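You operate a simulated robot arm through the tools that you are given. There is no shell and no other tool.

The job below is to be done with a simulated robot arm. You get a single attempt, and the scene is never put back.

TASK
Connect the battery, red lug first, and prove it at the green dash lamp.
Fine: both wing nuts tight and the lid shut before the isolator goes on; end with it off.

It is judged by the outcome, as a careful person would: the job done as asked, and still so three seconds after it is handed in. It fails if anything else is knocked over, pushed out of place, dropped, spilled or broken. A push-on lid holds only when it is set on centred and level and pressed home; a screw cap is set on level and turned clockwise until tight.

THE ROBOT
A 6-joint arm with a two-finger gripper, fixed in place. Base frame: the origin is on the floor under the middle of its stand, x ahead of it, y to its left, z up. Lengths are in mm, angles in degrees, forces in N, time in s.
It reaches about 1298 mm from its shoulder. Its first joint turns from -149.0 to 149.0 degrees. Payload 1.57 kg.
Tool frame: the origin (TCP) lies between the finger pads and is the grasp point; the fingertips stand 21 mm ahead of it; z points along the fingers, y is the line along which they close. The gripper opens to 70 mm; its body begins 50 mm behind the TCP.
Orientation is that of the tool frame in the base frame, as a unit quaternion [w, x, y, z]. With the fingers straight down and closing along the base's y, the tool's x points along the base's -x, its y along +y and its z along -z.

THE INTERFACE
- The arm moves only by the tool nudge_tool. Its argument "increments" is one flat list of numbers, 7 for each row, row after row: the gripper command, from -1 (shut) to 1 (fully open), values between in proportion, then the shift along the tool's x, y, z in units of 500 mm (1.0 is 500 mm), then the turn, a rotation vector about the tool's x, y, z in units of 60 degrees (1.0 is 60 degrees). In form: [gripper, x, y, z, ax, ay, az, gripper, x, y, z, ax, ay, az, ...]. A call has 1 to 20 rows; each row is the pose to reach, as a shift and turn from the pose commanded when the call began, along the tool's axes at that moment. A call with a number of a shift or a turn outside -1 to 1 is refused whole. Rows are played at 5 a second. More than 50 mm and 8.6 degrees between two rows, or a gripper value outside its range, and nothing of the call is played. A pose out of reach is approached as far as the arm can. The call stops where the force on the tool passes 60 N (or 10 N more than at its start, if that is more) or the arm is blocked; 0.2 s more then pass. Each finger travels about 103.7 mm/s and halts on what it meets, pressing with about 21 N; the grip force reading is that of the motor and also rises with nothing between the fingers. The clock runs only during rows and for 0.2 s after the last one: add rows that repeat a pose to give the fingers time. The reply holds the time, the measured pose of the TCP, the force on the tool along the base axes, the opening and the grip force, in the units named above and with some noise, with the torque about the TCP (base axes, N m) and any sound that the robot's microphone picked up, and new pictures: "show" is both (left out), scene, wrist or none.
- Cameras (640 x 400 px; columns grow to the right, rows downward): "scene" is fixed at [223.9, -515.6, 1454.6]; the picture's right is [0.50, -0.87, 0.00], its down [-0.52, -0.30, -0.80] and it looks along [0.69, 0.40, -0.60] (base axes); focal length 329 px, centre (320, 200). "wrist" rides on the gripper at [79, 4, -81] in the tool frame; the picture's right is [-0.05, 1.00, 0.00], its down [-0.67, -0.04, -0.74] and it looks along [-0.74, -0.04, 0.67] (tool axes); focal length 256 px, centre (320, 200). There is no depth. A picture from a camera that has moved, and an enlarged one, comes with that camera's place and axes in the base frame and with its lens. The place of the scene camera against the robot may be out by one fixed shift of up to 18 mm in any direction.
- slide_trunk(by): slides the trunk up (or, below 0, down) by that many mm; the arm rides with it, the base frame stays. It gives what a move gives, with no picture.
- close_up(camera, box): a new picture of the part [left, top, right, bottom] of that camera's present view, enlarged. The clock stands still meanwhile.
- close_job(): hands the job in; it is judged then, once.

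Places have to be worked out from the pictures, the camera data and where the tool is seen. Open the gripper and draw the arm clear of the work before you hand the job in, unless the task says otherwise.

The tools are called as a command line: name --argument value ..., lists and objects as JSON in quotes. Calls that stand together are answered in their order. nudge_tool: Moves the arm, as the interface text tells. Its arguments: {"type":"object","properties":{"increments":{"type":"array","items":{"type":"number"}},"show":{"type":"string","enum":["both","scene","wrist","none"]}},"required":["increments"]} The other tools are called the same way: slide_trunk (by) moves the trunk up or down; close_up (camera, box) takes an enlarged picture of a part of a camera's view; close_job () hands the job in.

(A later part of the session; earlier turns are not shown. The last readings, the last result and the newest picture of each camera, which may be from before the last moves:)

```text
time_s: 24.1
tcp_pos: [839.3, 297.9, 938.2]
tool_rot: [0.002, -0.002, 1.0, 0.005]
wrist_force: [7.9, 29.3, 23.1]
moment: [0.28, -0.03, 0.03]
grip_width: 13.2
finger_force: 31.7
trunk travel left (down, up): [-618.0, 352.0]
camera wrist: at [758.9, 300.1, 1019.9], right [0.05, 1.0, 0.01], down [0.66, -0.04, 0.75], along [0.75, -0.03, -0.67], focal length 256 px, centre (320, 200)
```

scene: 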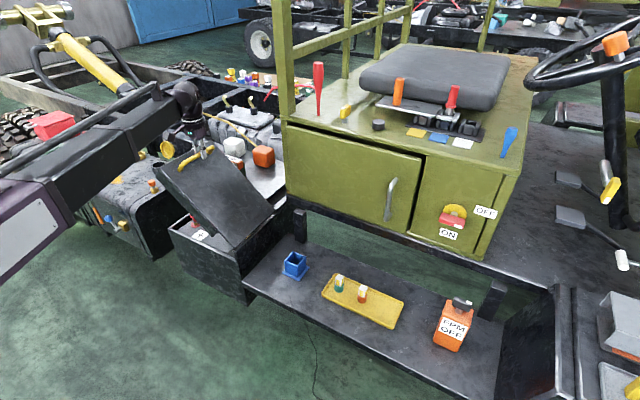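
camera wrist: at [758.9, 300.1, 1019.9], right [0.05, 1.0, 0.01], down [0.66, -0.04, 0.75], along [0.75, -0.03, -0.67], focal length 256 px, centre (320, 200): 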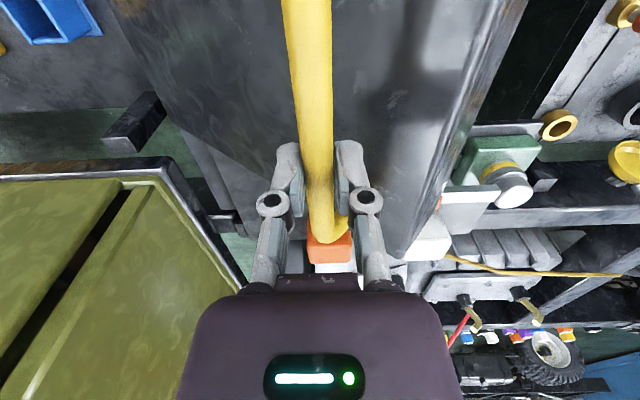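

The lid is about 43° open and something with a red part and white label shows inside. I'll continue, beginning to tilt the tool with the lid.

slide_trunk --by 14

nudge_tool --increments '[-1, 0, -0.03, 0, -0.08, 0, 0]' --show "none"

slide_trunk --by 14

```text
time_s: 24.8
tcp_pos: [839.4, 285.4, 949.7]
tool_rot: [-0.003, 0.001, 1.0, -0.002]
wrist_force: [-5.9, -22.2, -27.0]
moment: [-0.13, 0.07, 0.22]
grip_width: 13.7
finger_force: 32.0
trunk travel left (down, up): [-632.0, 338.0]
```

```text
time_s: 25.2
tcp_pos: [839.9, 281.5, 952.0]
tool_rot: [0.001, -0.001, 0.999, 0.047]
wrist_force: [8.8, 23.5, 23.9]
moment: [0.28, 0.19, 0.09]
grip_width: 13.4
finger_force: 32.4
trunk travel left (down, up): [-632.0, 338.0]
```

```text
time_s: 25.8
tcp_pos: [840.0, 271.6, 962.6]
tool_rot: [-0.004, 0.0, 0.999, 0.04]
wrist_force: [-5.2, -21.9, -28.9]
moment: [-0.21, -0.11, 0.47]
grip_width: 13.6
finger_force: 32.3
trunk travel left (down, up): [-646.0, 324.0]
```

Tilting works in the right direction and the path fits hinge (97, 722), R 296. I'll go on: lateral nudges with growing tilt, and smaller lifts.

nudge_tool --increments '[-1, 0, -0.022, -0.005, -0.06, 0, 0, -1, 0, -0.0433, -0.0107, -0.12, 0, 0]' --show "none"

slide_trunk --by 12

```text
time_s: 26.4
tcp_pos: [839.1, 258.9, 970.1]
tool_rot: [0.001, -0.001, 0.994, 0.108]
wrist_force: [12.4, 25.1, 27.8]
moment: [0.42, -0.13, 0.0]
grip_width: 13.4
finger_force: 31.6
trunk travel left (down, up): [-646.0, 324.0]
```

```text
time_s: 27.0
tcp_pos: [838.8, 248.2, 977.7]
tool_rot: [-0.003, 0.001, 0.995, 0.101]
wrist_force: [-6.4, -19.5, -31.5]
moment: [-0.27, -0.09, 0.44]
grip_width: 13.7
finger_force: 32.3
trunk travel left (down, up): [-658.0, 312.0]
```

nudge_tool --increments '[-1, 0, -0.0234, -0.0102, -0.05, 0, 0, -1, 0, -0.0468, -0.0204, -0.1, 0, 0]' --show "none"

slide_trunk --by 7

close_up --camera "scene" --box '[140, 60, 340, 260]'

```text
time_s: 27.6
tcp_pos: [839.3, 233.1, 986.7]
tool_rot: [0.001, -0.001, 0.987, 0.16]
wrist_force: [10.2, 17.4, 24.8]
moment: [0.4, 0.33, 0.18]
grip_width: 13.7
finger_force: 32.2
trunk travel left (down, up): [-658.0, 312.0]
```

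```text
time_s: 28.1
tcp_pos: [838.5, 225.9, 992.2]
tool_rot: [-0.002, 0.001, 0.988, 0.154]
wrist_force: [-1.0, -8.0, -16.2]
moment: [-0.26, -0.36, 0.1]
grip_width: 13.6
finger_force: 31.9
trunk travel left (down, up): [-665.0, 305.0]
```

```text
2.00 times, centred on (240, 160) of scene
camera zoom: at [223.9, -515.6, 1454.6], right [0.5, -0.87, 0.0], down [-0.52, -0.3, -0.8], along [0.69, 0.4, -0.6], focal length 657 px, centre (480, 280)
```

zoom: 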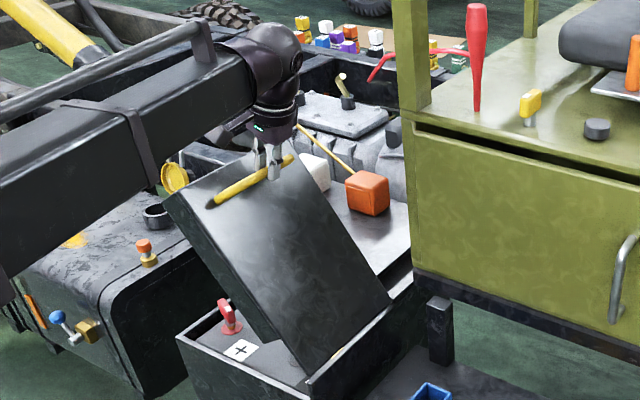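

Inside the box I can see a red lug and a "+" mark. The lid is about 62° open; continuing with lateral moves and tilt, where the tilt itself gives the needed rise.

nudge_tool --increments '[-1, 0, -0.0213, -0.0153, -0.067, 0, 0, -1, 0, -0.0426, -0.0306, -0.133, 0, 0]' --show "none"

```text
time_s: 28.7
tcp_pos: [838.9, 203.6, 1001.4]
tool_rot: [-0.001, 0.001, 0.975, 0.224]
wrist_force: [-5.7, -7.1, -23.7]
moment: [-0.21, 0.36, 0.35]
grip_width: 13.5
finger_force: 31.9
trunk travel left (down, up): [-665.0, 305.0]
```

nudge_tool --increments '[-1, 0, -0.0199, -0.0164, -0.033, 0, 0, -1, 0, -0.0397, -0.0327, -0.067, 0, 0]' --show "none"

nudge_tool --increments '[-1, 0, -0.022, -0.018, -0.03, 0, 0, -1, 0, -0.0435, -0.0367, -0.058, 0, 0]' --show "both"

```text
time_s: 29.3
tcp_pos: [839.9, 179.1, 1008.3]
tool_rot: [-0.001, 0.0, 0.966, 0.259]
wrist_force: [-4.2, 0.9, -7.8]
moment: [0.01, 0.67, 0.5]
grip_width: 13.4
finger_force: 32.3
trunk travel left (down, up): [-665.0, 305.0]
```

```text
time_s: 29.9
tcp_pos: [839.7, 150.5, 1015.5]
tool_rot: [0.0, 0.001, 0.957, 0.289]
wrist_force: [3.5, 6.0, 14.1]
moment: [0.37, -0.05, 0.15]
grip_width: 13.7
finger_force: 32.0
trunk travel left (down, up): [-665.0, 305.0]
camera wrist: at [759.1, 108.4, 1086.3], right [0.05, 0.83, 0.55], down [0.67, -0.44, 0.6], along [0.74, 0.34, -0.58], focal length 256 px, centre (320, 200)
```

scene: 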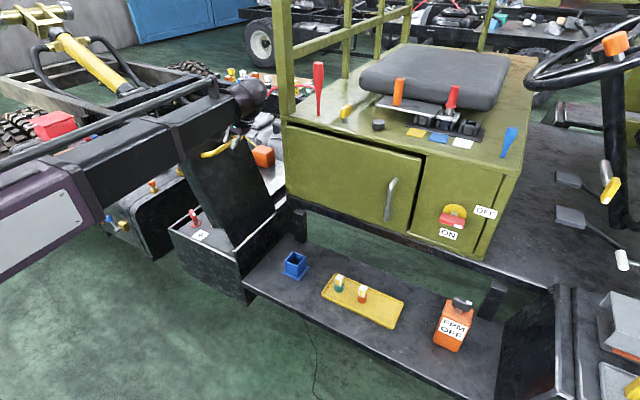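
wrist: 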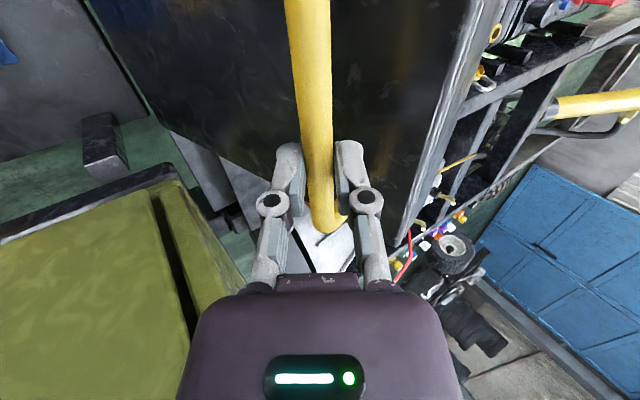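

Lid about 77° open. I'll take it on past vertical (y 150 → ~95), at constant height.

nudge_tool --increments '[-1, 0, -0.0278, -0.0184, 0, 0, 0, -1, 0, -0.0555, -0.0369, 0, 0, 0, -1, 0, -0.0833, -0.0553, 0, 0, 0]' --show "none"

nudge_tool --increments '[-1, 0, -0.02, -0.013, 0, 0, 0, -1, 0, -0.04, -0.0265, 0, 0, 0]' --show "both"

```text
time_s: 30.7
tcp_pos: [837.0, 100.4, 1016.8]
tool_rot: [0.0, 0.0, 0.957, 0.29]
wrist_force: [1.9, 2.3, 30.0]
moment: [0.21, -0.11, 0.12]
grip_width: 13.2
finger_force: 32.3
trunk travel left (down, up): [-665.0, 305.0]
```

```text
time_s: 31.3
tcp_pos: [836.8, 76.3, 1015.4]
tool_rot: [0.0, -0.001, 0.957, 0.289]
wrist_force: [2.8, 2.9, 27.1]
moment: [0.16, 0.01, 0.21]
grip_width: 13.3
finger_force: 32.1
trunk travel left (down, up): [-665.0, 305.0]
camera wrist: at [756.7, 34.0, 1087.0], right [0.05, 0.83, 0.55], down [0.67, -0.44, 0.6], along [0.74, 0.33, -0.58], focal length 256 px, centre (320, 200)
```

scene: 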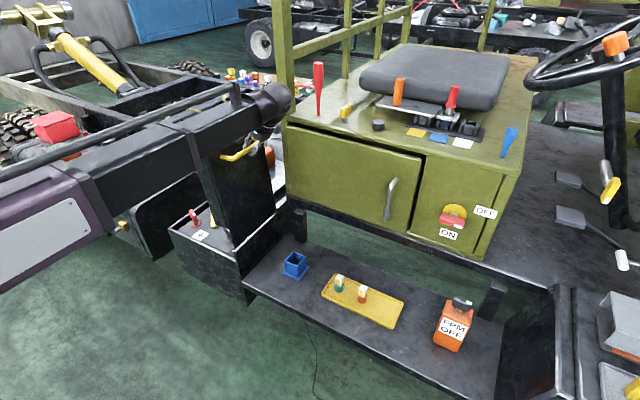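
wrist: 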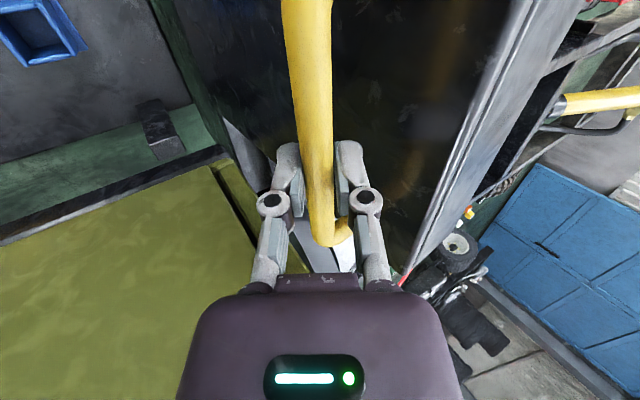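

At about 92° and easy forces. I'll push on in −y to see whether the lid finds a stop beyond vertical.

nudge_tool --increments '[-1, 0, -0.0292, -0.0194, 0, 0, 0, -1, 0, -0.0583, -0.0387, 0, 0, 0]' --show "none"

slide_trunk --by -3

close_up --camera "scene" --box '[140, 60, 340, 280]'

```text
time_s: 31.9
tcp_pos: [837.3, 42.0, 1012.4]
tool_rot: [-0.003, 0.0, 0.958, 0.285]
wrist_force: [-14.2, 4.8, -19.0]
moment: [0.01, -0.47, -0.02]
grip_width: 13.1
finger_force: 32.1
trunk travel left (down, up): [-665.0, 305.0]
```

```text
time_s: 32.5
tcp_pos: [836.3, 42.1, 1013.0]
tool_rot: [0.0, 0.001, 0.957, 0.289]
wrist_force: [-9.2, -0.2, 7.8]
moment: [0.04, 0.61, 0.63]
grip_width: 13.2
finger_force: 31.9
trunk travel left (down, up): [-662.0, 308.0]
```

```text
1.82 times, centred on (240, 170) of scene
camera zoom: at [223.9, -515.6, 1454.6], right [0.5, -0.87, 0.0], down [-0.52, -0.3, -0.8], along [0.69, 0.4, -0.6], focal length 598 px, centre (466, 254)
```

zoom: 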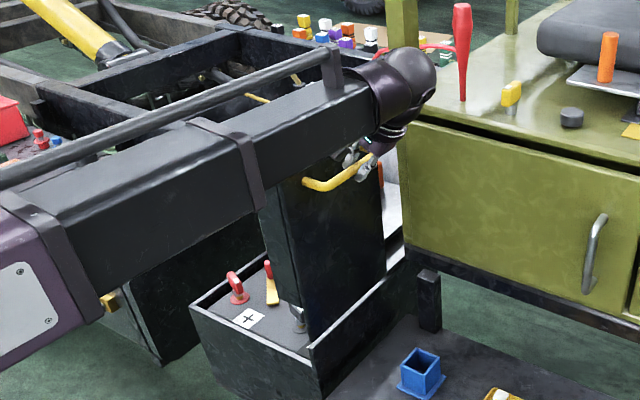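

Now roughly 97° open. I'll continue a bit further, watching for a stop.

nudge_tool --increments '[-1, 0, -0.0208, -0.0138, 0, 0, 0, -1, 0, -0.0417, -0.0277, 0, 0, 0]' --show "none"

slide_trunk --by -5

```text
time_s: 33.1
tcp_pos: [837.5, 16.5, 1010.3]
tool_rot: [-0.001, 0.001, 0.958, 0.287]
wrist_force: [-14.4, 7.8, -23.3]
moment: [-0.05, -0.04, 0.38]
grip_width: 13.4
finger_force: 31.5
trunk travel left (down, up): [-662.0, 308.0]
```

```text
time_s: 33.6
tcp_pos: [838.3, 16.5, 1007.9]
tool_rot: [0.002, 0.0, 0.957, 0.288]
wrist_force: [4.1, -3.1, 25.8]
moment: [0.12, -0.36, 0.34]
grip_width: 13.4
finger_force: 31.8
trunk travel left (down, up): [-657.0, 313.0]
```

nudge_tool --increments '[-1, 0, -0.0208, -0.0138, 0, 0, 0, -1, 0, -0.0417, -0.0277, 0, 0, 0]' --show "none"

slide_trunk --by -6

close_up --camera "scene" --box '[140, 60, 340, 280]'

close_up --camera "wrist" --box '[0, 0, 640, 400]'

```text
time_s: 34.2
tcp_pos: [838.9, -6.8, 1002.9]
tool_rot: [-0.004, 0.001, 0.958, 0.286]
wrist_force: [-5.1, 9.3, -26.2]
moment: [-0.07, -0.22, 0.39]
grip_width: 13.5
finger_force: 31.5
trunk travel left (down, up): [-657.0, 313.0]
```

```text
time_s: 34.8
tcp_pos: [838.1, -6.8, 1001.7]
tool_rot: [0.001, 0.001, 0.957, 0.289]
wrist_force: [11.8, 5.9, 29.7]
moment: [0.18, -0.21, 0.17]
grip_width: 13.6
finger_force: 32.8
trunk travel left (down, up): [-651.0, 319.0]
```

```text
1.82 times, centred on (240, 170) of scene
camera zoom: at [223.9, -515.6, 1454.6], right [0.5, -0.87, 0.0], down [-0.52, -0.3, -0.8], along [0.69, 0.4, -0.6], focal length 598 px, centre (466, 254)
```

zoom: 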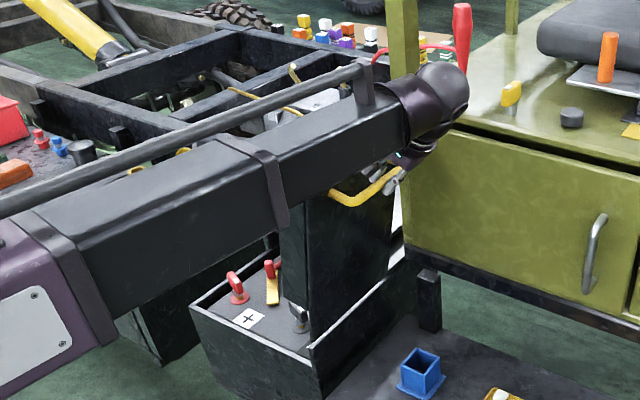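

```text
1.00 times, centred on (320, 200) of wrist (not enlarged: the box is as wide or as high as the picture)
camera zoom: at [758.1, -48.8, 1073.3], right [0.05, 0.83, 0.55], down [0.66, -0.44, 0.6], along [0.75, 0.34, -0.58], focal length 256 px, centre (320, 200)
```

zoom: 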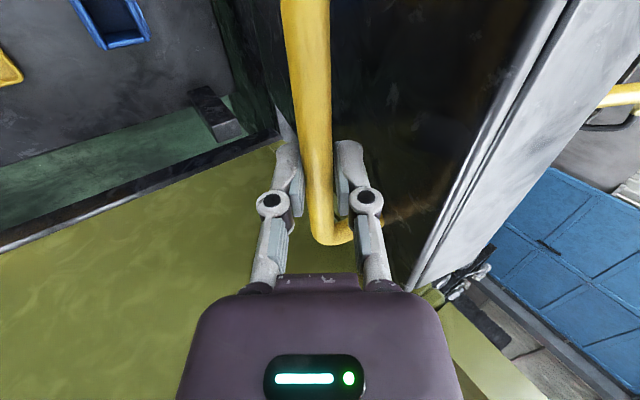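

No stop yet at ~107°. I'll go a little further, watching for resistance before releasing.

nudge_tool --increments '[-1, 0, -0.02, -0.0133, 0, 0, 0, -1, 0, -0.0375, -0.0249, 0, 0, 0]' --show "none"

slide_trunk --by -8

```text
time_s: 35.2
tcp_pos: [838.4, -7.0, 1002.4]
tool_rot: [0.0, -0.006, 0.954, 0.3]
wrist_force: [2.3, 23.9, 8.7]
moment: [0.25, 0.42, 0.32]
grip_width: 13.4
finger_force: 32.4
trunk travel left (down, up): [-651.0, 319.0]
stopped in row 2: the force on the tool passed its limit at 69 N (the readings are from after the stop); the commanded pose is now the measured one
```

```text
time_s: 35.7
tcp_pos: [837.9, -4.2, 999.7]
tool_rot: [0.0, -0.006, 0.952, 0.307]
wrist_force: [-4.5, 8.2, 28.7]
moment: [0.23, 0.35, 0.21]
grip_width: 13.2
finger_force: 31.7
trunk travel left (down, up): [-644.0, 326.0]
stopped: the force on the tool passed its limit at 62 N (the readings are from after the stop); the commanded pose is now the measured one
```

The lid found its stop at about 107°, past vertical, so it should stay open. I'll open the fingers partway (40 mm) to release the bar without pushing on the lid.

nudge_tool --increments '[-0.4, 0, 0, 0, 0, 0, 0, 0.1, 0, 0, 0, 0, 0, 0, 0.1, 0, 0, 0, 0, 0, 0]' --show "both"

```text
time_s: 36.5
tcp_pos: [840.1, -8.7, 997.0]
tool_rot: [0.001, -0.004, 0.953, 0.303]
wrist_force: [-0.4, 0.0, 0.1]
moment: [-0.01, -0.02, 0.01]
grip_width: 38.5
finger_force: 0.0
trunk travel left (down, up): [-644.0, 326.0]
camera wrist: at [759.8, -52.8, 1066.1], right [0.04, 0.82, 0.58], down [0.67, -0.45, 0.59], along [0.74, 0.36, -0.56], focal length 256 px, centre (320, 200)
```

scene: 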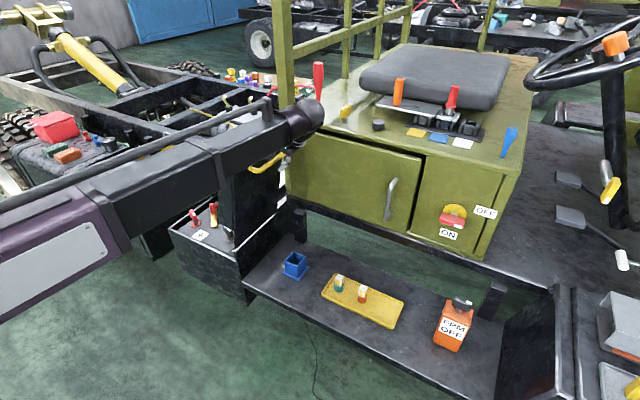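
wrist: 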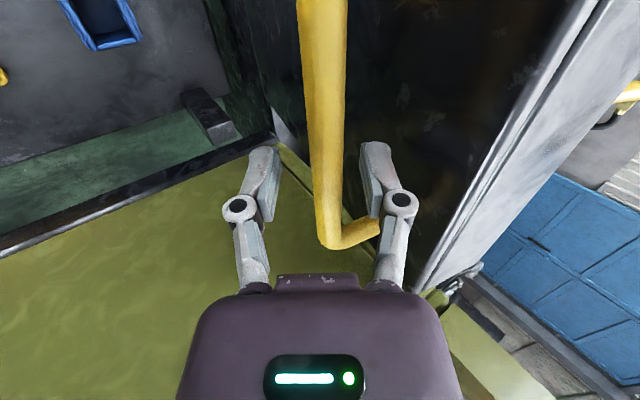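

Forces are zero and the lid stands by itself. I'll withdraw the fingers off the bar up and toward −y in small alternating steps.

slide_trunk --by 12

nudge_tool --increments '[0.1, 0, -0.0137, -0.0097, 0, 0, 0]' --show "none"

slide_trunk --by 12

nudge_tool --increments '[0.1, 0, -0.0137, -0.0097, 0, 0, 0]' --show "none"

slide_trunk --by 14

nudge_tool --increments '[0.1, 0, -0.0163, -0.0115, 0, 0, 0]' --show "both"

```text
time_s: 37.1
tcp_pos: [839.0, -7.3, 1008.0]
tool_rot: [0.0, -0.004, 0.953, 0.304]
wrist_force: [-0.4, 0.0, 0.5]
moment: [0.0, 0.02, 0.0]
grip_width: 38.5
finger_force: 0.0
trunk travel left (down, up): [-656.0, 314.0]
```

```text
time_s: 37.5
tcp_pos: [839.0, -17.6, 1009.5]
tool_rot: [0.001, -0.004, 0.952, 0.305]
wrist_force: [0.4, 0.1, 0.8]
moment: [0.03, 0.03, 0.0]
grip_width: 38.9
finger_force: 0.0
trunk travel left (down, up): [-656.0, 314.0]
```

```text
time_s: 38.1
tcp_pos: [840.5, -15.2, 1020.0]
tool_rot: [0.001, -0.004, 0.953, 0.304]
wrist_force: [-0.8, 0.2, 0.4]
moment: [-0.02, 0.03, 0.0]
grip_width: 38.6
finger_force: 0.0
trunk travel left (down, up): [-668.0, 302.0]
```

```text
time_s: 38.5
tcp_pos: [841.0, -24.1, 1020.0]
tool_rot: [0.0, -0.004, 0.953, 0.303]
wrist_force: [-0.6, 0.1, 0.1]
moment: [-0.03, 0.0, 0.03]
grip_width: 38.7
finger_force: 0.1
trunk travel left (down, up): [-668.0, 302.0]
```

```text
time_s: 39.1
tcp_pos: [840.1, -25.4, 1035.0]
tool_rot: [0.001, -0.004, 0.953, 0.303]
wrist_force: [0.3, 0.0, -0.2]
moment: [0.01, 0.0, 0.02]
grip_width: 38.7
finger_force: 0.0
trunk travel left (down, up): [-682.0, 288.0]
```

```text
time_s: 39.5
tcp_pos: [840.5, -34.6, 1034.0]
tool_rot: [0.001, -0.004, 0.953, 0.304]
wrist_force: [0.5, -0.6, 0.9]
moment: [0.01, 0.01, 0.0]
grip_width: 38.8
finger_force: 0.0
trunk travel left (down, up): [-682.0, 288.0]
camera wrist: at [760.1, -79.5, 1104.1], right [0.04, 0.81, 0.58], down [0.67, -0.45, 0.59], along [0.74, 0.36, -0.56], focal length 256 px, centre (320, 200)
```

scene: 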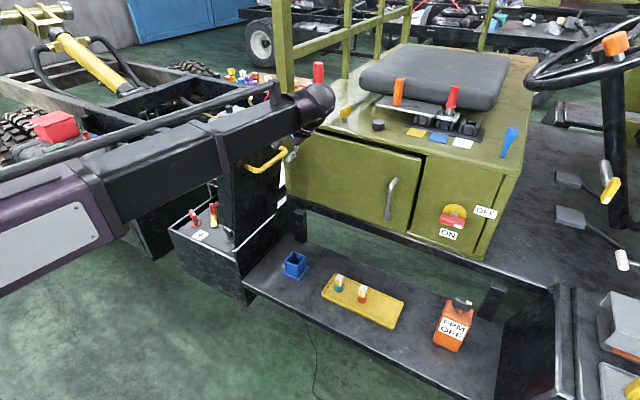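
wrist: 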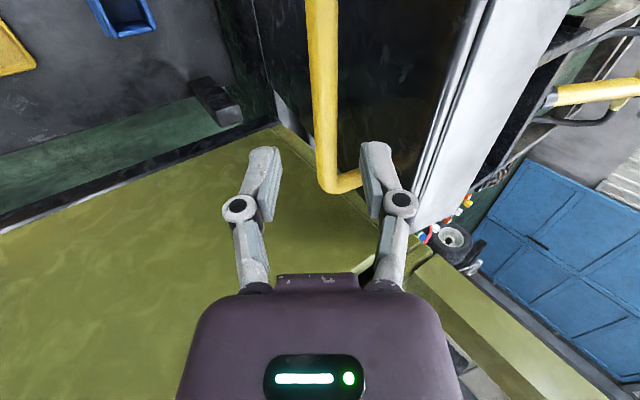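

The fingers are clear of the bar. I'll back away (−y a little, then −x) to leave the lid region.

nudge_tool --increments '[0.1, 0, -0.0408, -0.0289, 0, 0, 0, 0.1, 0.09, -0.0408, -0.0289, 0, 0, 0, 0.1, 0.18, -0.0408, -0.0289, 0, 0, 0, 0.1, 0.27, -0.0408, -0.0289, 0, 0, 0, 0.1, 0.36, -0.0408, -0.0289, 0, 0, 0, 0.1, 0.45, -0.0408, -0.0289, 0, 0, 0, 0.1, 0.5, -0.0408, -0.0289, 0, 0, 0]' --show "scene"

```text
time_s: 41.1
tcp_pos: [590.6, -61.5, 1035.5]
tool_rot: [0.001, -0.005, 0.953, 0.303]
wrist_force: [-0.2, -0.3, -0.1]
moment: [-0.01, 0.01, 0.01]
grip_width: 38.4
finger_force: 0.2
trunk travel left (down, up): [-682.0, 288.0]
```

scene: 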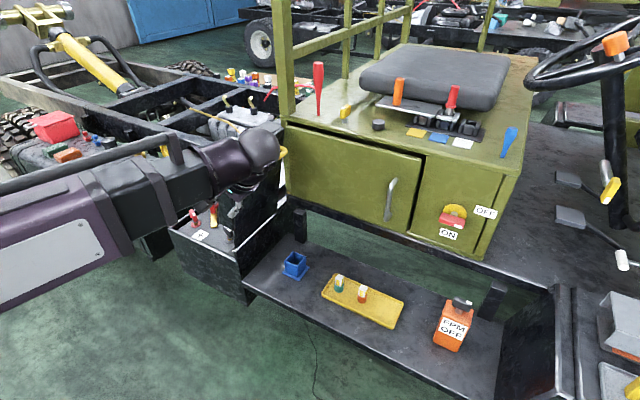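

Clear of the box. Now I'll bring the tool upright and move +y to look down into the open battery box from its front.

nudge_tool --increments '[1, 0, 0.0601, 0.0535, 0.0738, 0, 0, 1, 0, 0.1203, 0.1069, 0.1475, 0, 0, 1, 0, 0.1804, 0.1604, 0.2213, 0, 0, 1, 0, 0.2405, 0.2138, 0.295, 0, 0, 1, 0, 0.3006, 0.2673, 0.3688, 0, 0, 1, 0, 0.3608, 0.3207, 0.4425, 0, 0, 1, 0, 0.4209, 0.3742, 0.5163, 0, 0, 1, 0, 0.481, 0.4276, 0.59, 0, 0, 1, 0, 0.481, 0.4276, 0.59, 0, 0]' --show "both"

```text
time_s: 43.1
tcp_pos: [588.7, 258.2, 1000.0]
tool_rot: [0.002, -0.004, 1.0, -0.001]
wrist_force: [-0.4, 0.5, -0.4]
moment: [-0.04, -0.01, 0.01]
grip_width: 70.0
finger_force: 0.1
out of reach, approached as far as the arm can: row 2, 3, 4, 5, 6
trunk travel left (down, up): [-682.0, 288.0]
camera wrist: at [508.4, 261.0, 1082.4], right [0.05, 1.0, 0.0], down [0.66, -0.03, 0.75], along [0.75, -0.04, -0.66], focal length 256 px, centre (320, 200)
```

scene: 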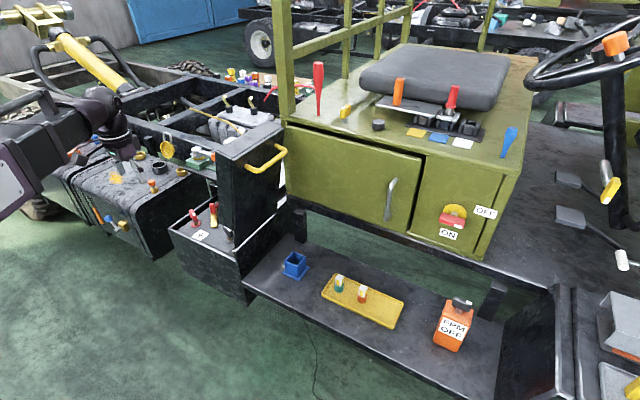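
wrist: 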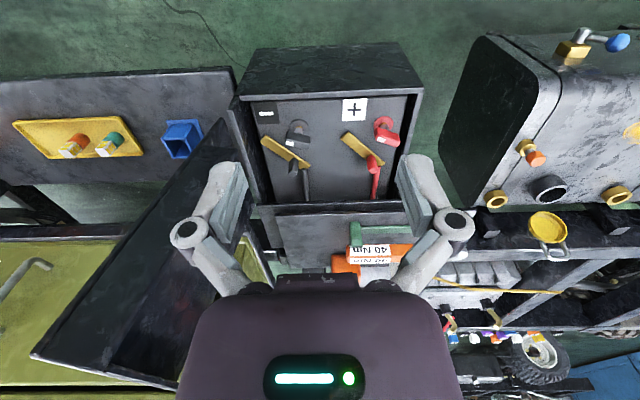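

Now I can see the two posts with "−" and "+" labels, red and black lugs, and brass pieces. I'll zoom in.

close_up --camera "wrist" --box '[240, 80, 440, 210]'

close_up --camera "wrist" --box '[250, 90, 350, 155]'

close_up --camera "wrist" --box '[330, 90, 430, 155]'

close_up --camera "wrist" --box '[250, 145, 410, 250]'

close_up --camera "scene" --box '[160, 180, 280, 280]'

```text
3.08 times, centred on (340, 145) of wrist
camera zoom: at [508.4, 261.0, 1082.4], right [0.05, 1.0, 0.0], down [0.66, -0.03, 0.75], along [0.75, -0.04, -0.66], focal length 788 px, centre (258, 369)
```

zoom: 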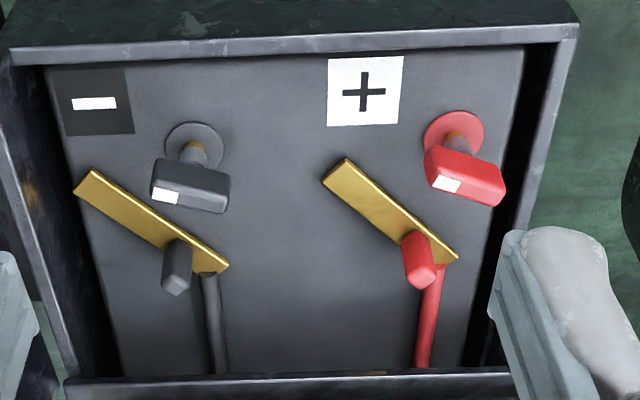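

```text
6.15 times, centred on (300, 122) of wrist
camera zoom: at [508.4, 261.0, 1082.4], right [0.05, 1.0, 0.0], down [0.66, -0.03, 0.75], along [0.75, -0.04, -0.66], focal length 1575 px, centre (443, 677)
```

zoom: 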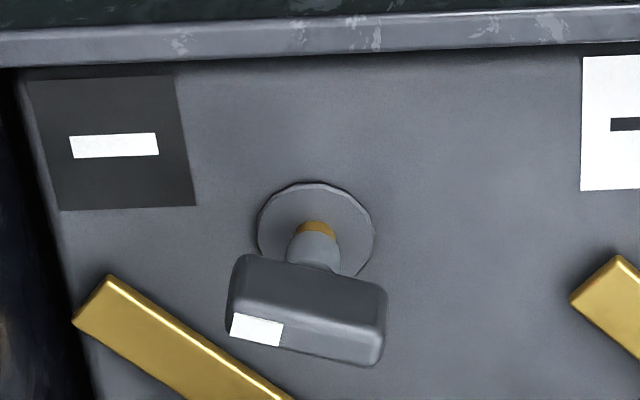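

```text
6.15 times, centred on (380, 122) of wrist
camera zoom: at [508.4, 261.0, 1082.4], right [0.05, 1.0, 0.0], down [0.66, -0.03, 0.75], along [0.75, -0.04, -0.66], focal length 1575 px, centre (-49, 677)
```

zoom: 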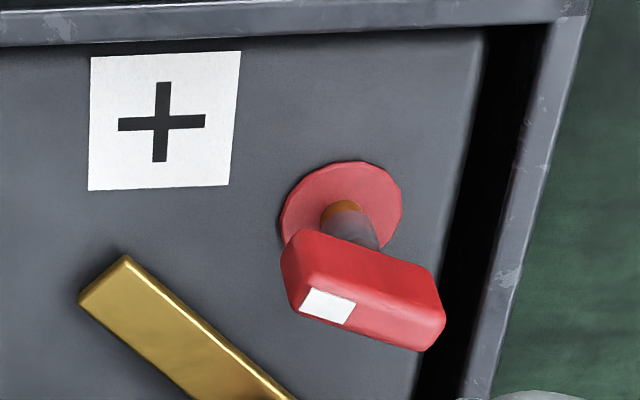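

```text
3.81 times, centred on (330, 198) of wrist
camera zoom: at [508.4, 261.0, 1082.4], right [0.05, 1.0, 0.0], down [0.66, -0.03, 0.75], along [0.75, -0.04, -0.66], focal length 975 px, centre (282, 210)
```

zoom: 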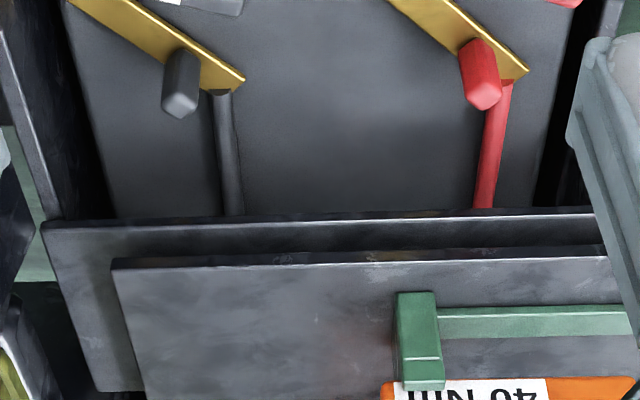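

```text
4.00 times, centred on (220, 230) of scene
camera zoom: at [223.9, -515.6, 1454.6], right [0.5, -0.87, 0.0], down [-0.52, -0.3, -0.8], along [0.69, 0.4, -0.6], focal length 1315 px, centre (720, 80)
```

zoom: 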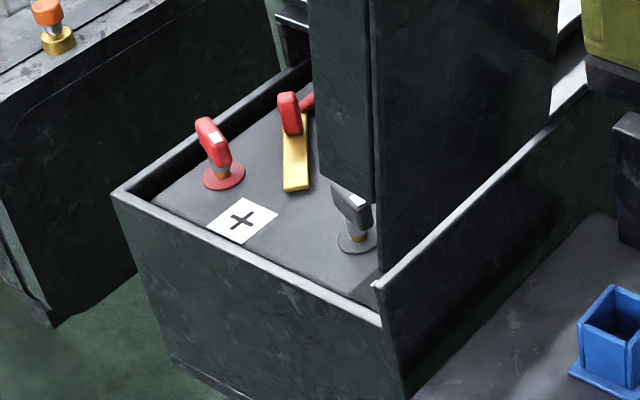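

Each post has a T-shaped nut on a raised stud over a disc, and each lug is a brass bar with a coloured knob and cable at its far end, swung aside from its post. I'll lower the trunk 110 mm here (in front of the box) for a second viewpoint to triangulate.

slide_trunk --by -110

close_up --camera "wrist" --box '[220, 110, 440, 250]'

close_up --camera "wrist" --box '[0, 0, 640, 400]'

```text
time_s: 44.6
tcp_pos: [588.9, 257.1, 891.2]
tool_rot: [0.002, -0.002, 1.0, -0.001]
wrist_force: [0.1, -0.2, 1.3]
moment: [0.04, -0.01, 0.02]
grip_width: 69.8
finger_force: 0.1
trunk travel left (down, up): [-572.0, 398.0]
```

```text
2.86 times, centred on (330, 180) of wrist
camera zoom: at [508.6, 260.5, 972.4], right [0.05, 1.0, 0.0], down [0.66, -0.03, 0.75], along [0.75, -0.03, -0.66], focal length 731 px, centre (291, 257)
```

zoom: 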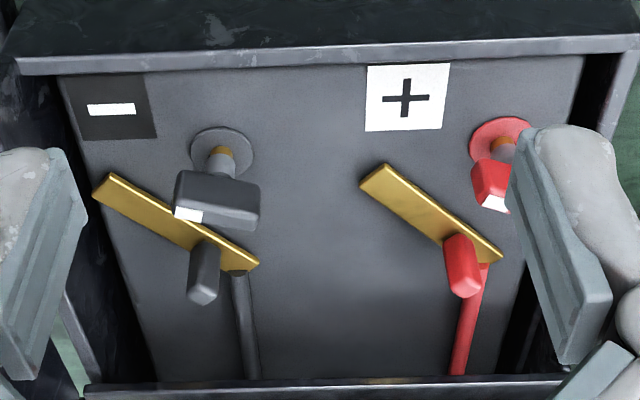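

```text
1.00 times, centred on (320, 200) of wrist (not enlarged: the box is as wide or as high as the picture)
camera zoom: at [508.6, 260.5, 972.4], right [0.05, 1.0, 0.0], down [0.66, -0.03, 0.75], along [0.75, -0.03, -0.66], focal length 256 px, centre (320, 200)
```

zoom: 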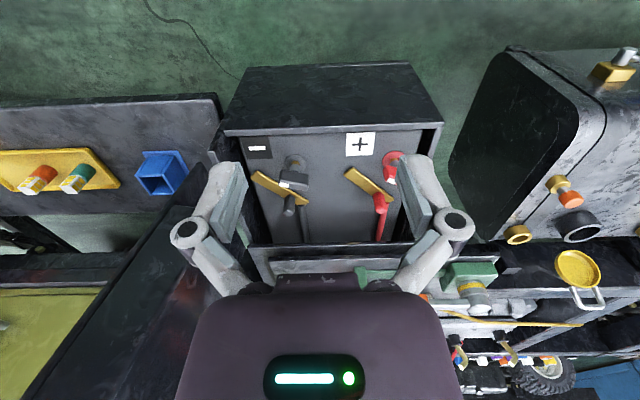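

Triangulation gives: battery top z ≈ 625, + post at (800, 376), − post at (800, 204), T-nut bars about z 655–672, and lugs lying at z ≈ 635 pivoting near (884, post y) with knobs about 24 mm from the pivot. I'll close the gripper and move over the free space beside the red lug at (850, 302), still high.

nudge_tool --increments '[0, -0.09, 0.015, 0, 0, 0, 0, -0.5, -0.18, 0.03, 0, 0, 0, 0, -1, -0.27, 0.045, 0, 0, 0, 0, -1, -0.36, 0.06, 0, 0, 0, 0, -1, -0.45, 0.075, 0, 0, 0, 0, -1, -0.522, 0.09, 0, 0, 0, 0, -1, -0.522, 0.09, 0, 0, 0, 0]' --show "both"

```text
time_s: 46.2
tcp_pos: [849.0, 302.8, 891.0]
tool_rot: [0.002, -0.004, 1.0, 0.0]
wrist_force: [0.1, 0.1, 0.4]
moment: [0.04, -0.01, -0.01]
grip_width: 0.0
finger_force: 21.1
trunk travel left (down, up): [-572.0, 398.0]
camera wrist: at [769.1, 306.7, 972.3], right [0.05, 1.0, 0.0], down [0.66, -0.03, 0.75], along [0.75, -0.03, -0.66], focal length 256 px, centre (320, 200)
```

scene: 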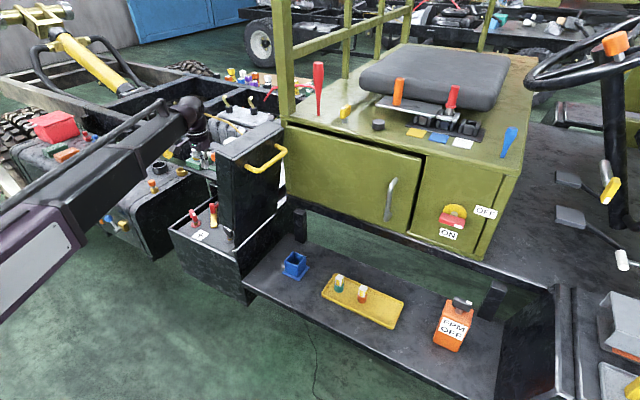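
wrist: 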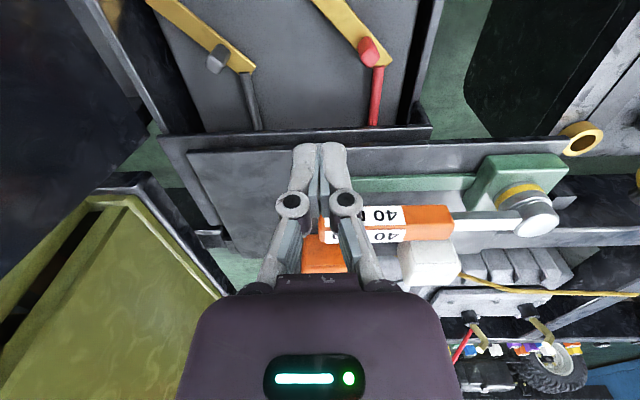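

I'll zoom in on the lugs from here to refine their position before lowering.

close_up --camera "wrist" --box '[140, 0, 440, 150]'

close_up --camera "wrist" --box '[300, 0, 420, 80]'

close_up --camera "scene" --box '[140, 90, 300, 260]'

```text
2.13 times, centred on (290, 75) of wrist
camera zoom: at [769.1, 306.7, 972.3], right [0.05, 1.0, 0.0], down [0.66, -0.03, 0.75], along [0.75, -0.03, -0.66], focal length 546 px, centre (384, 467)
```

zoom: 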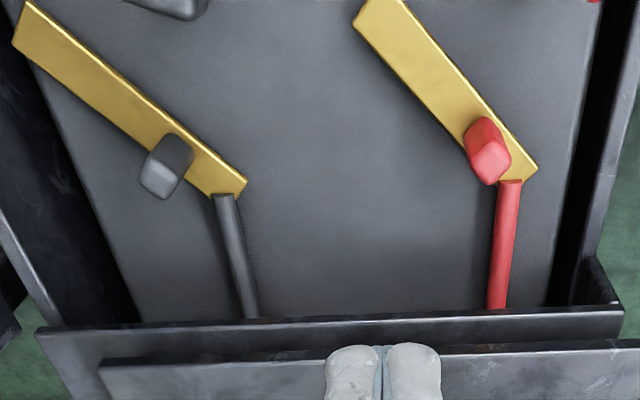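

```text
5.00 times, centred on (360, 40) of wrist
camera zoom: at [769.1, 306.7, 972.3], right [0.05, 1.0, 0.0], down [0.66, -0.03, 0.75], along [0.75, -0.03, -0.66], focal length 1280 px, centre (120, 1000)
```

zoom: 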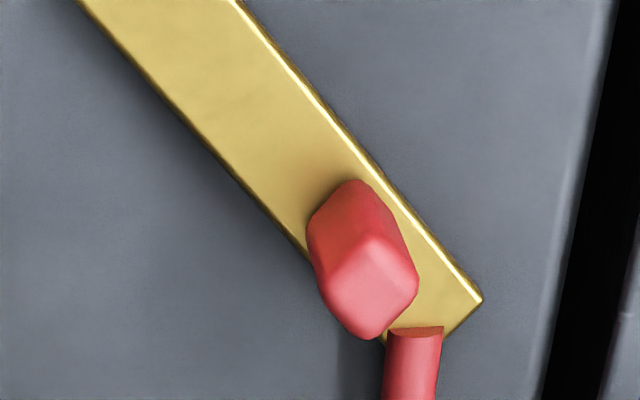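

```text
2.35 times, centred on (220, 175) of scene
camera zoom: at [223.9, -515.6, 1454.6], right [0.5, -0.87, 0.0], down [-0.52, -0.3, -0.8], along [0.69, 0.4, -0.6], focal length 773 px, centre (555, 259)
```

zoom: 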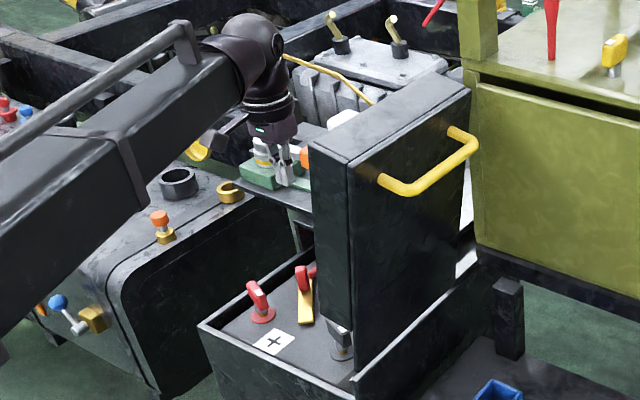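

Refined: the red lug's axis is at 45°, pivot ≈ (895, 376), knob ≈ (876, 356); swung home it would lie along y ≈ 376 over the post. I'll position the closed fingers on the −y side of the red knob at (870, 314) and lower in stages.

nudge_tool --increments '[-1, -0.042, 0.023, 0, 0, 0, 0, -1, -0.042, 0.023, 0, 0, 0, 0]' --show "none"

slide_trunk --by -160

close_up --camera "wrist" --box '[0, 0, 640, 400]'

close_up --camera "scene" --box '[140, 90, 300, 260]'

```text
time_s: 46.8
tcp_pos: [871.0, 315.8, 889.9]
tool_rot: [0.002, -0.004, 1.0, -0.001]
wrist_force: [0.3, -0.7, -0.3]
moment: [0.02, -0.02, -0.02]
grip_width: 0.0
finger_force: 20.8
trunk travel left (down, up): [-572.0, 398.0]
```

```text
time_s: 48.6
tcp_pos: [870.5, 315.2, 731.3]
tool_rot: [0.001, -0.003, 1.0, -0.001]
wrist_force: [-0.4, -0.6, 0.7]
moment: [-0.01, 0.01, -0.01]
grip_width: 0.1
finger_force: 20.8
trunk travel left (down, up): [-412.0, 558.0]
```

```text
1.00 times, centred on (320, 200) of wrist (not enlarged: the box is as wide or as high as the picture)
camera zoom: at [790.0, 319.0, 812.4], right [0.05, 1.0, 0.0], down [0.66, -0.03, 0.75], along [0.75, -0.03, -0.66], focal length 256 px, centre (320, 200)
```

zoom: 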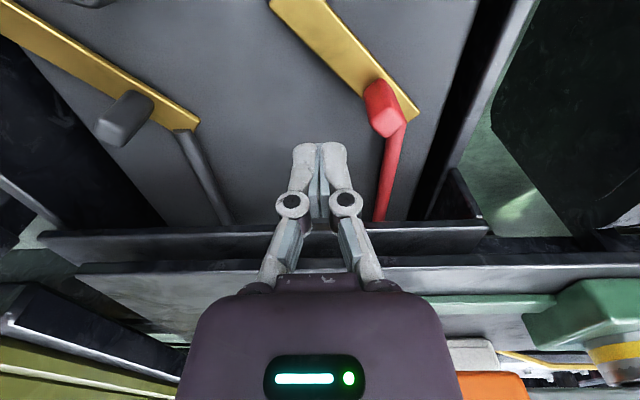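

```text
2.35 times, centred on (220, 175) of scene
camera zoom: at [223.9, -515.6, 1454.6], right [0.5, -0.87, 0.0], down [-0.52, -0.3, -0.8], along [0.69, 0.4, -0.6], focal length 773 px, centre (555, 259)
```

zoom: 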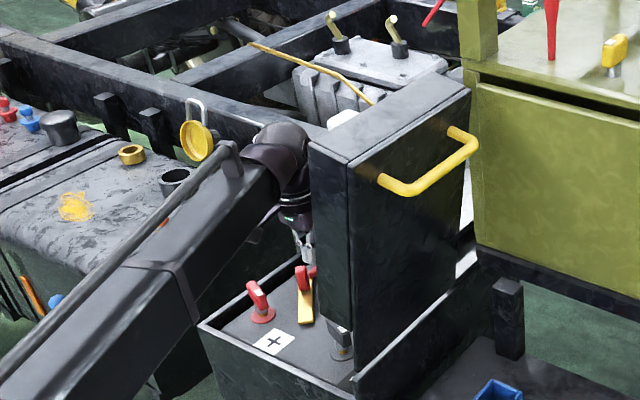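

Clear all round. I'll lower another 66 mm so the fingertips (z ≈ 644) are beside the red knob but above the brass.

slide_trunk --by -66

close_up --camera "wrist" --box '[160, 20, 480, 220]'

close_up --camera "scene" --box '[140, 90, 300, 260]'

```text
time_s: 49.6
tcp_pos: [869.4, 316.7, 663.9]
tool_rot: [0.002, -0.003, 1.0, 0.0]
wrist_force: [0.5, -0.5, -0.3]
moment: [-0.02, 0.0, 0.03]
grip_width: 0.0
finger_force: 20.8
trunk travel left (down, up): [-346.0, 624.0]
```

```text
2.00 times, centred on (320, 120) of wrist
camera zoom: at [790.0, 319.0, 746.4], right [0.05, 1.0, 0.0], down [0.66, -0.03, 0.75], along [0.75, -0.03, -0.66], focal length 512 px, centre (320, 360)
```

zoom: 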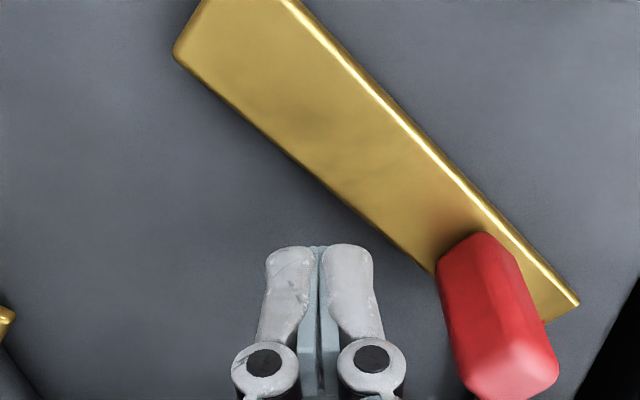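

```text
2.35 times, centred on (220, 175) of scene
camera zoom: at [223.9, -515.6, 1454.6], right [0.5, -0.87, 0.0], down [-0.52, -0.3, -0.8], along [0.69, 0.4, -0.6], focal length 773 px, centre (555, 259)
```

zoom: 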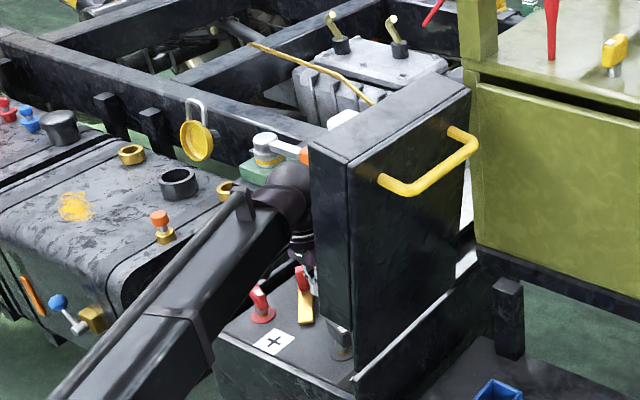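

Fingertips are beside the red knob with about 16 mm gap. I'll push in +y by 26 mm and watch the lug swing.

nudge_tool --increments '[-1, 0, 0.016, 0, 0, 0, 0, -1, 0, 0.032, 0, 0, 0, 0, -1, 0, 0.042, 0, 0, 0, 0, -1, 0, 0.052, 0, 0, 0, 0]' --show "wrist"

```text
time_s: 50.8
tcp_pos: [865.1, 337.4, 665.5]
tool_rot: [-0.004, -0.004, 1.0, -0.006]
wrist_force: [-7.0, -5.5, 0.6]
moment: [0.09, -0.11, 0.05]
grip_width: 0.0
finger_force: 21.1
trunk travel left (down, up): [-346.0, 624.0]
stopped in row 4: the force on the tool passed its limit at 62 N (the readings are from after the stop); the commanded pose is now the measured one
camera wrist: at [785.0, 340.9, 748.0], right [0.05, 1.0, -0.01], down [0.67, -0.02, 0.74], along [0.74, -0.04, -0.67], focal length 256 px, centre (320, 200)
```

wrist: 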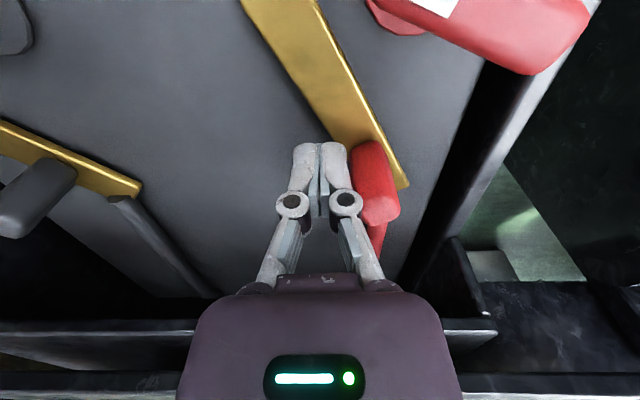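

The lug turned partly, but the lever arm at the knob is short and the force hit its limit. I'll look closely at the current state.

close_up --camera "wrist" --box '[200, 0, 480, 200]'

close_up --camera "scene" --box '[170, 180, 270, 270]'

```text
2.00 times, centred on (340, 100) of wrist
camera zoom: at [785.0, 340.9, 748.0], right [0.05, 1.0, -0.01], down [0.67, -0.02, 0.74], along [0.74, -0.04, -0.67], focal length 512 px, centre (280, 400)
```

zoom: 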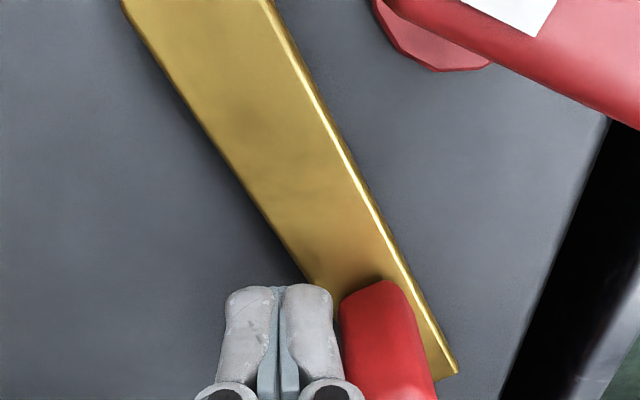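

```text
4.44 times, centred on (220, 225) of scene
camera zoom: at [223.9, -515.6, 1454.6], right [0.5, -0.87, 0.0], down [-0.52, -0.3, -0.8], along [0.69, 0.4, -0.6], focal length 1461 px, centre (764, 89)
```

zoom: 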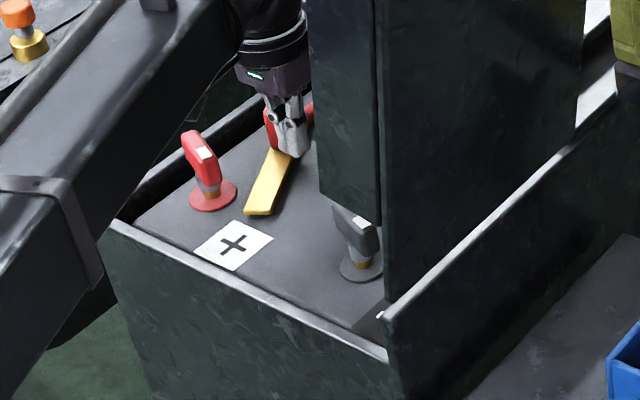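

The lug has swung roughly a third of the way. I'll push more slowly (2 mm per row) in case the hinge is damped.

nudge_tool --increments '[-1, 0, 0.004, 0, 0, 0, 0, -1, 0, 0.008, 0, 0, 0, 0, -1, 0, 0.012, 0, 0, 0, 0, -1, 0, 0.016, 0, 0, 0, 0, -1, 0, 0.02, 0, 0, 0, 0, -1, 0, 0.024, 0, 0, 0, 0, -1, 0, 0.028, 0, 0, 0, 0, -1, 0, 0.032, 0, 0, 0, 0]' --show "wrist"

```text
time_s: 51.9
tcp_pos: [857.7, 342.9, 664.9]
tool_rot: [-0.011, -0.004, 1.0, -0.008]
wrist_force: [-7.7, -3.1, 1.8]
moment: [0.06, -0.12, 0.13]
grip_width: 0.0
finger_force: 21.1
trunk travel left (down, up): [-346.0, 624.0]
stopped in row 5: the force on the tool passed its limit at 62 N (the readings are from after the stop); the commanded pose is now the measured one
camera wrist: at [781.3, 347.1, 749.1], right [0.05, 1.0, -0.02], down [0.68, -0.02, 0.73], along [0.73, -0.04, -0.68], focal length 256 px, centre (320, 200)
```

wrist: 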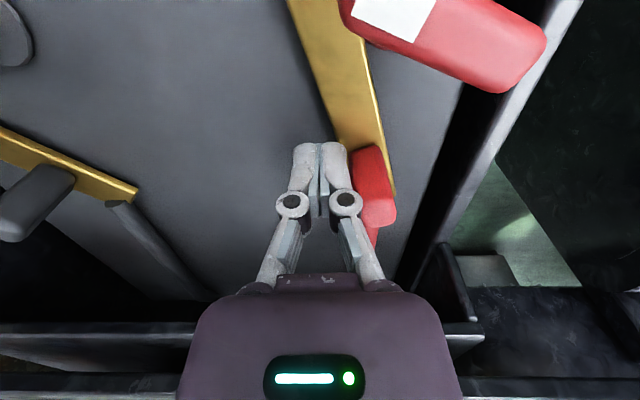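

The lug keeps swinging but 62 N is reached because of the short lever at the knob. I'll back off and push instead on the brass bar nearer its middle (x ≈ 842) with tips lower, where the lever is twice as long.

nudge_tool --increments '[-1, 0, -0.02, 0, -0.008, -0.01, 0, -1, 0, -0.046, 0, -0.015, -0.021, 0, -1, 0.032, -0.046, 0, -0.015, -0.021, 0, -1, 0.032, -0.046, 0, -0.015, -0.021, 0]' --show "wrist"

close_up --camera "wrist" --box '[200, 0, 480, 200]'

```text
time_s: 52.9
tcp_pos: [845.5, 321.6, 665.3]
tool_rot: [0.001, -0.003, 1.0, 0.001]
wrist_force: [1.4, -0.3, 0.1]
moment: [-0.03, 0.02, -0.01]
grip_width: 0.0
finger_force: 21.3
trunk travel left (down, up): [-346.0, 624.0]
camera wrist: at [764.8, 323.9, 746.5], right [0.05, 1.0, 0.0], down [0.66, -0.03, 0.75], along [0.75, -0.03, -0.67], focal length 256 px, centre (320, 200)
```

wrist: 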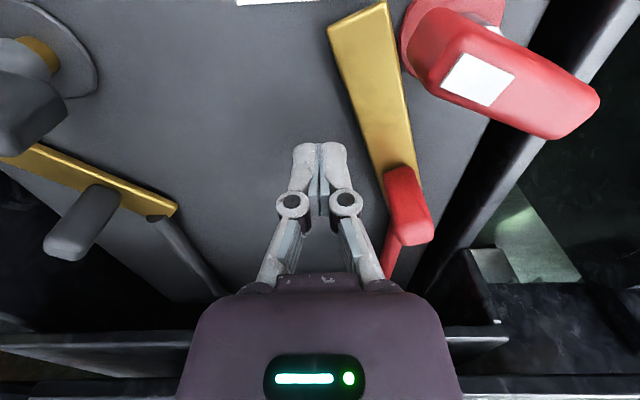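

```text
2.00 times, centred on (340, 100) of wrist
camera zoom: at [764.8, 323.9, 746.5], right [0.05, 1.0, 0.0], down [0.66, -0.03, 0.75], along [0.75, -0.03, -0.67], focal length 512 px, centre (280, 400)
```

zoom: 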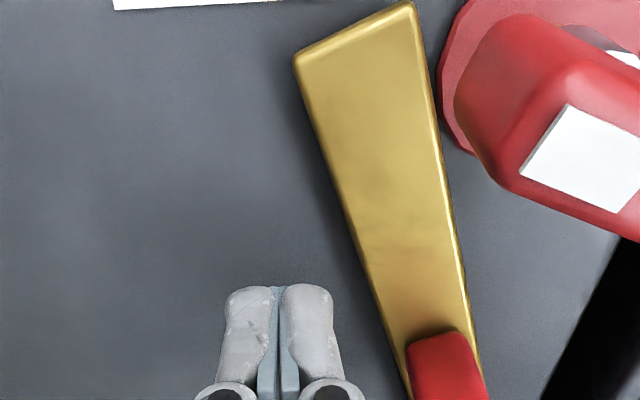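

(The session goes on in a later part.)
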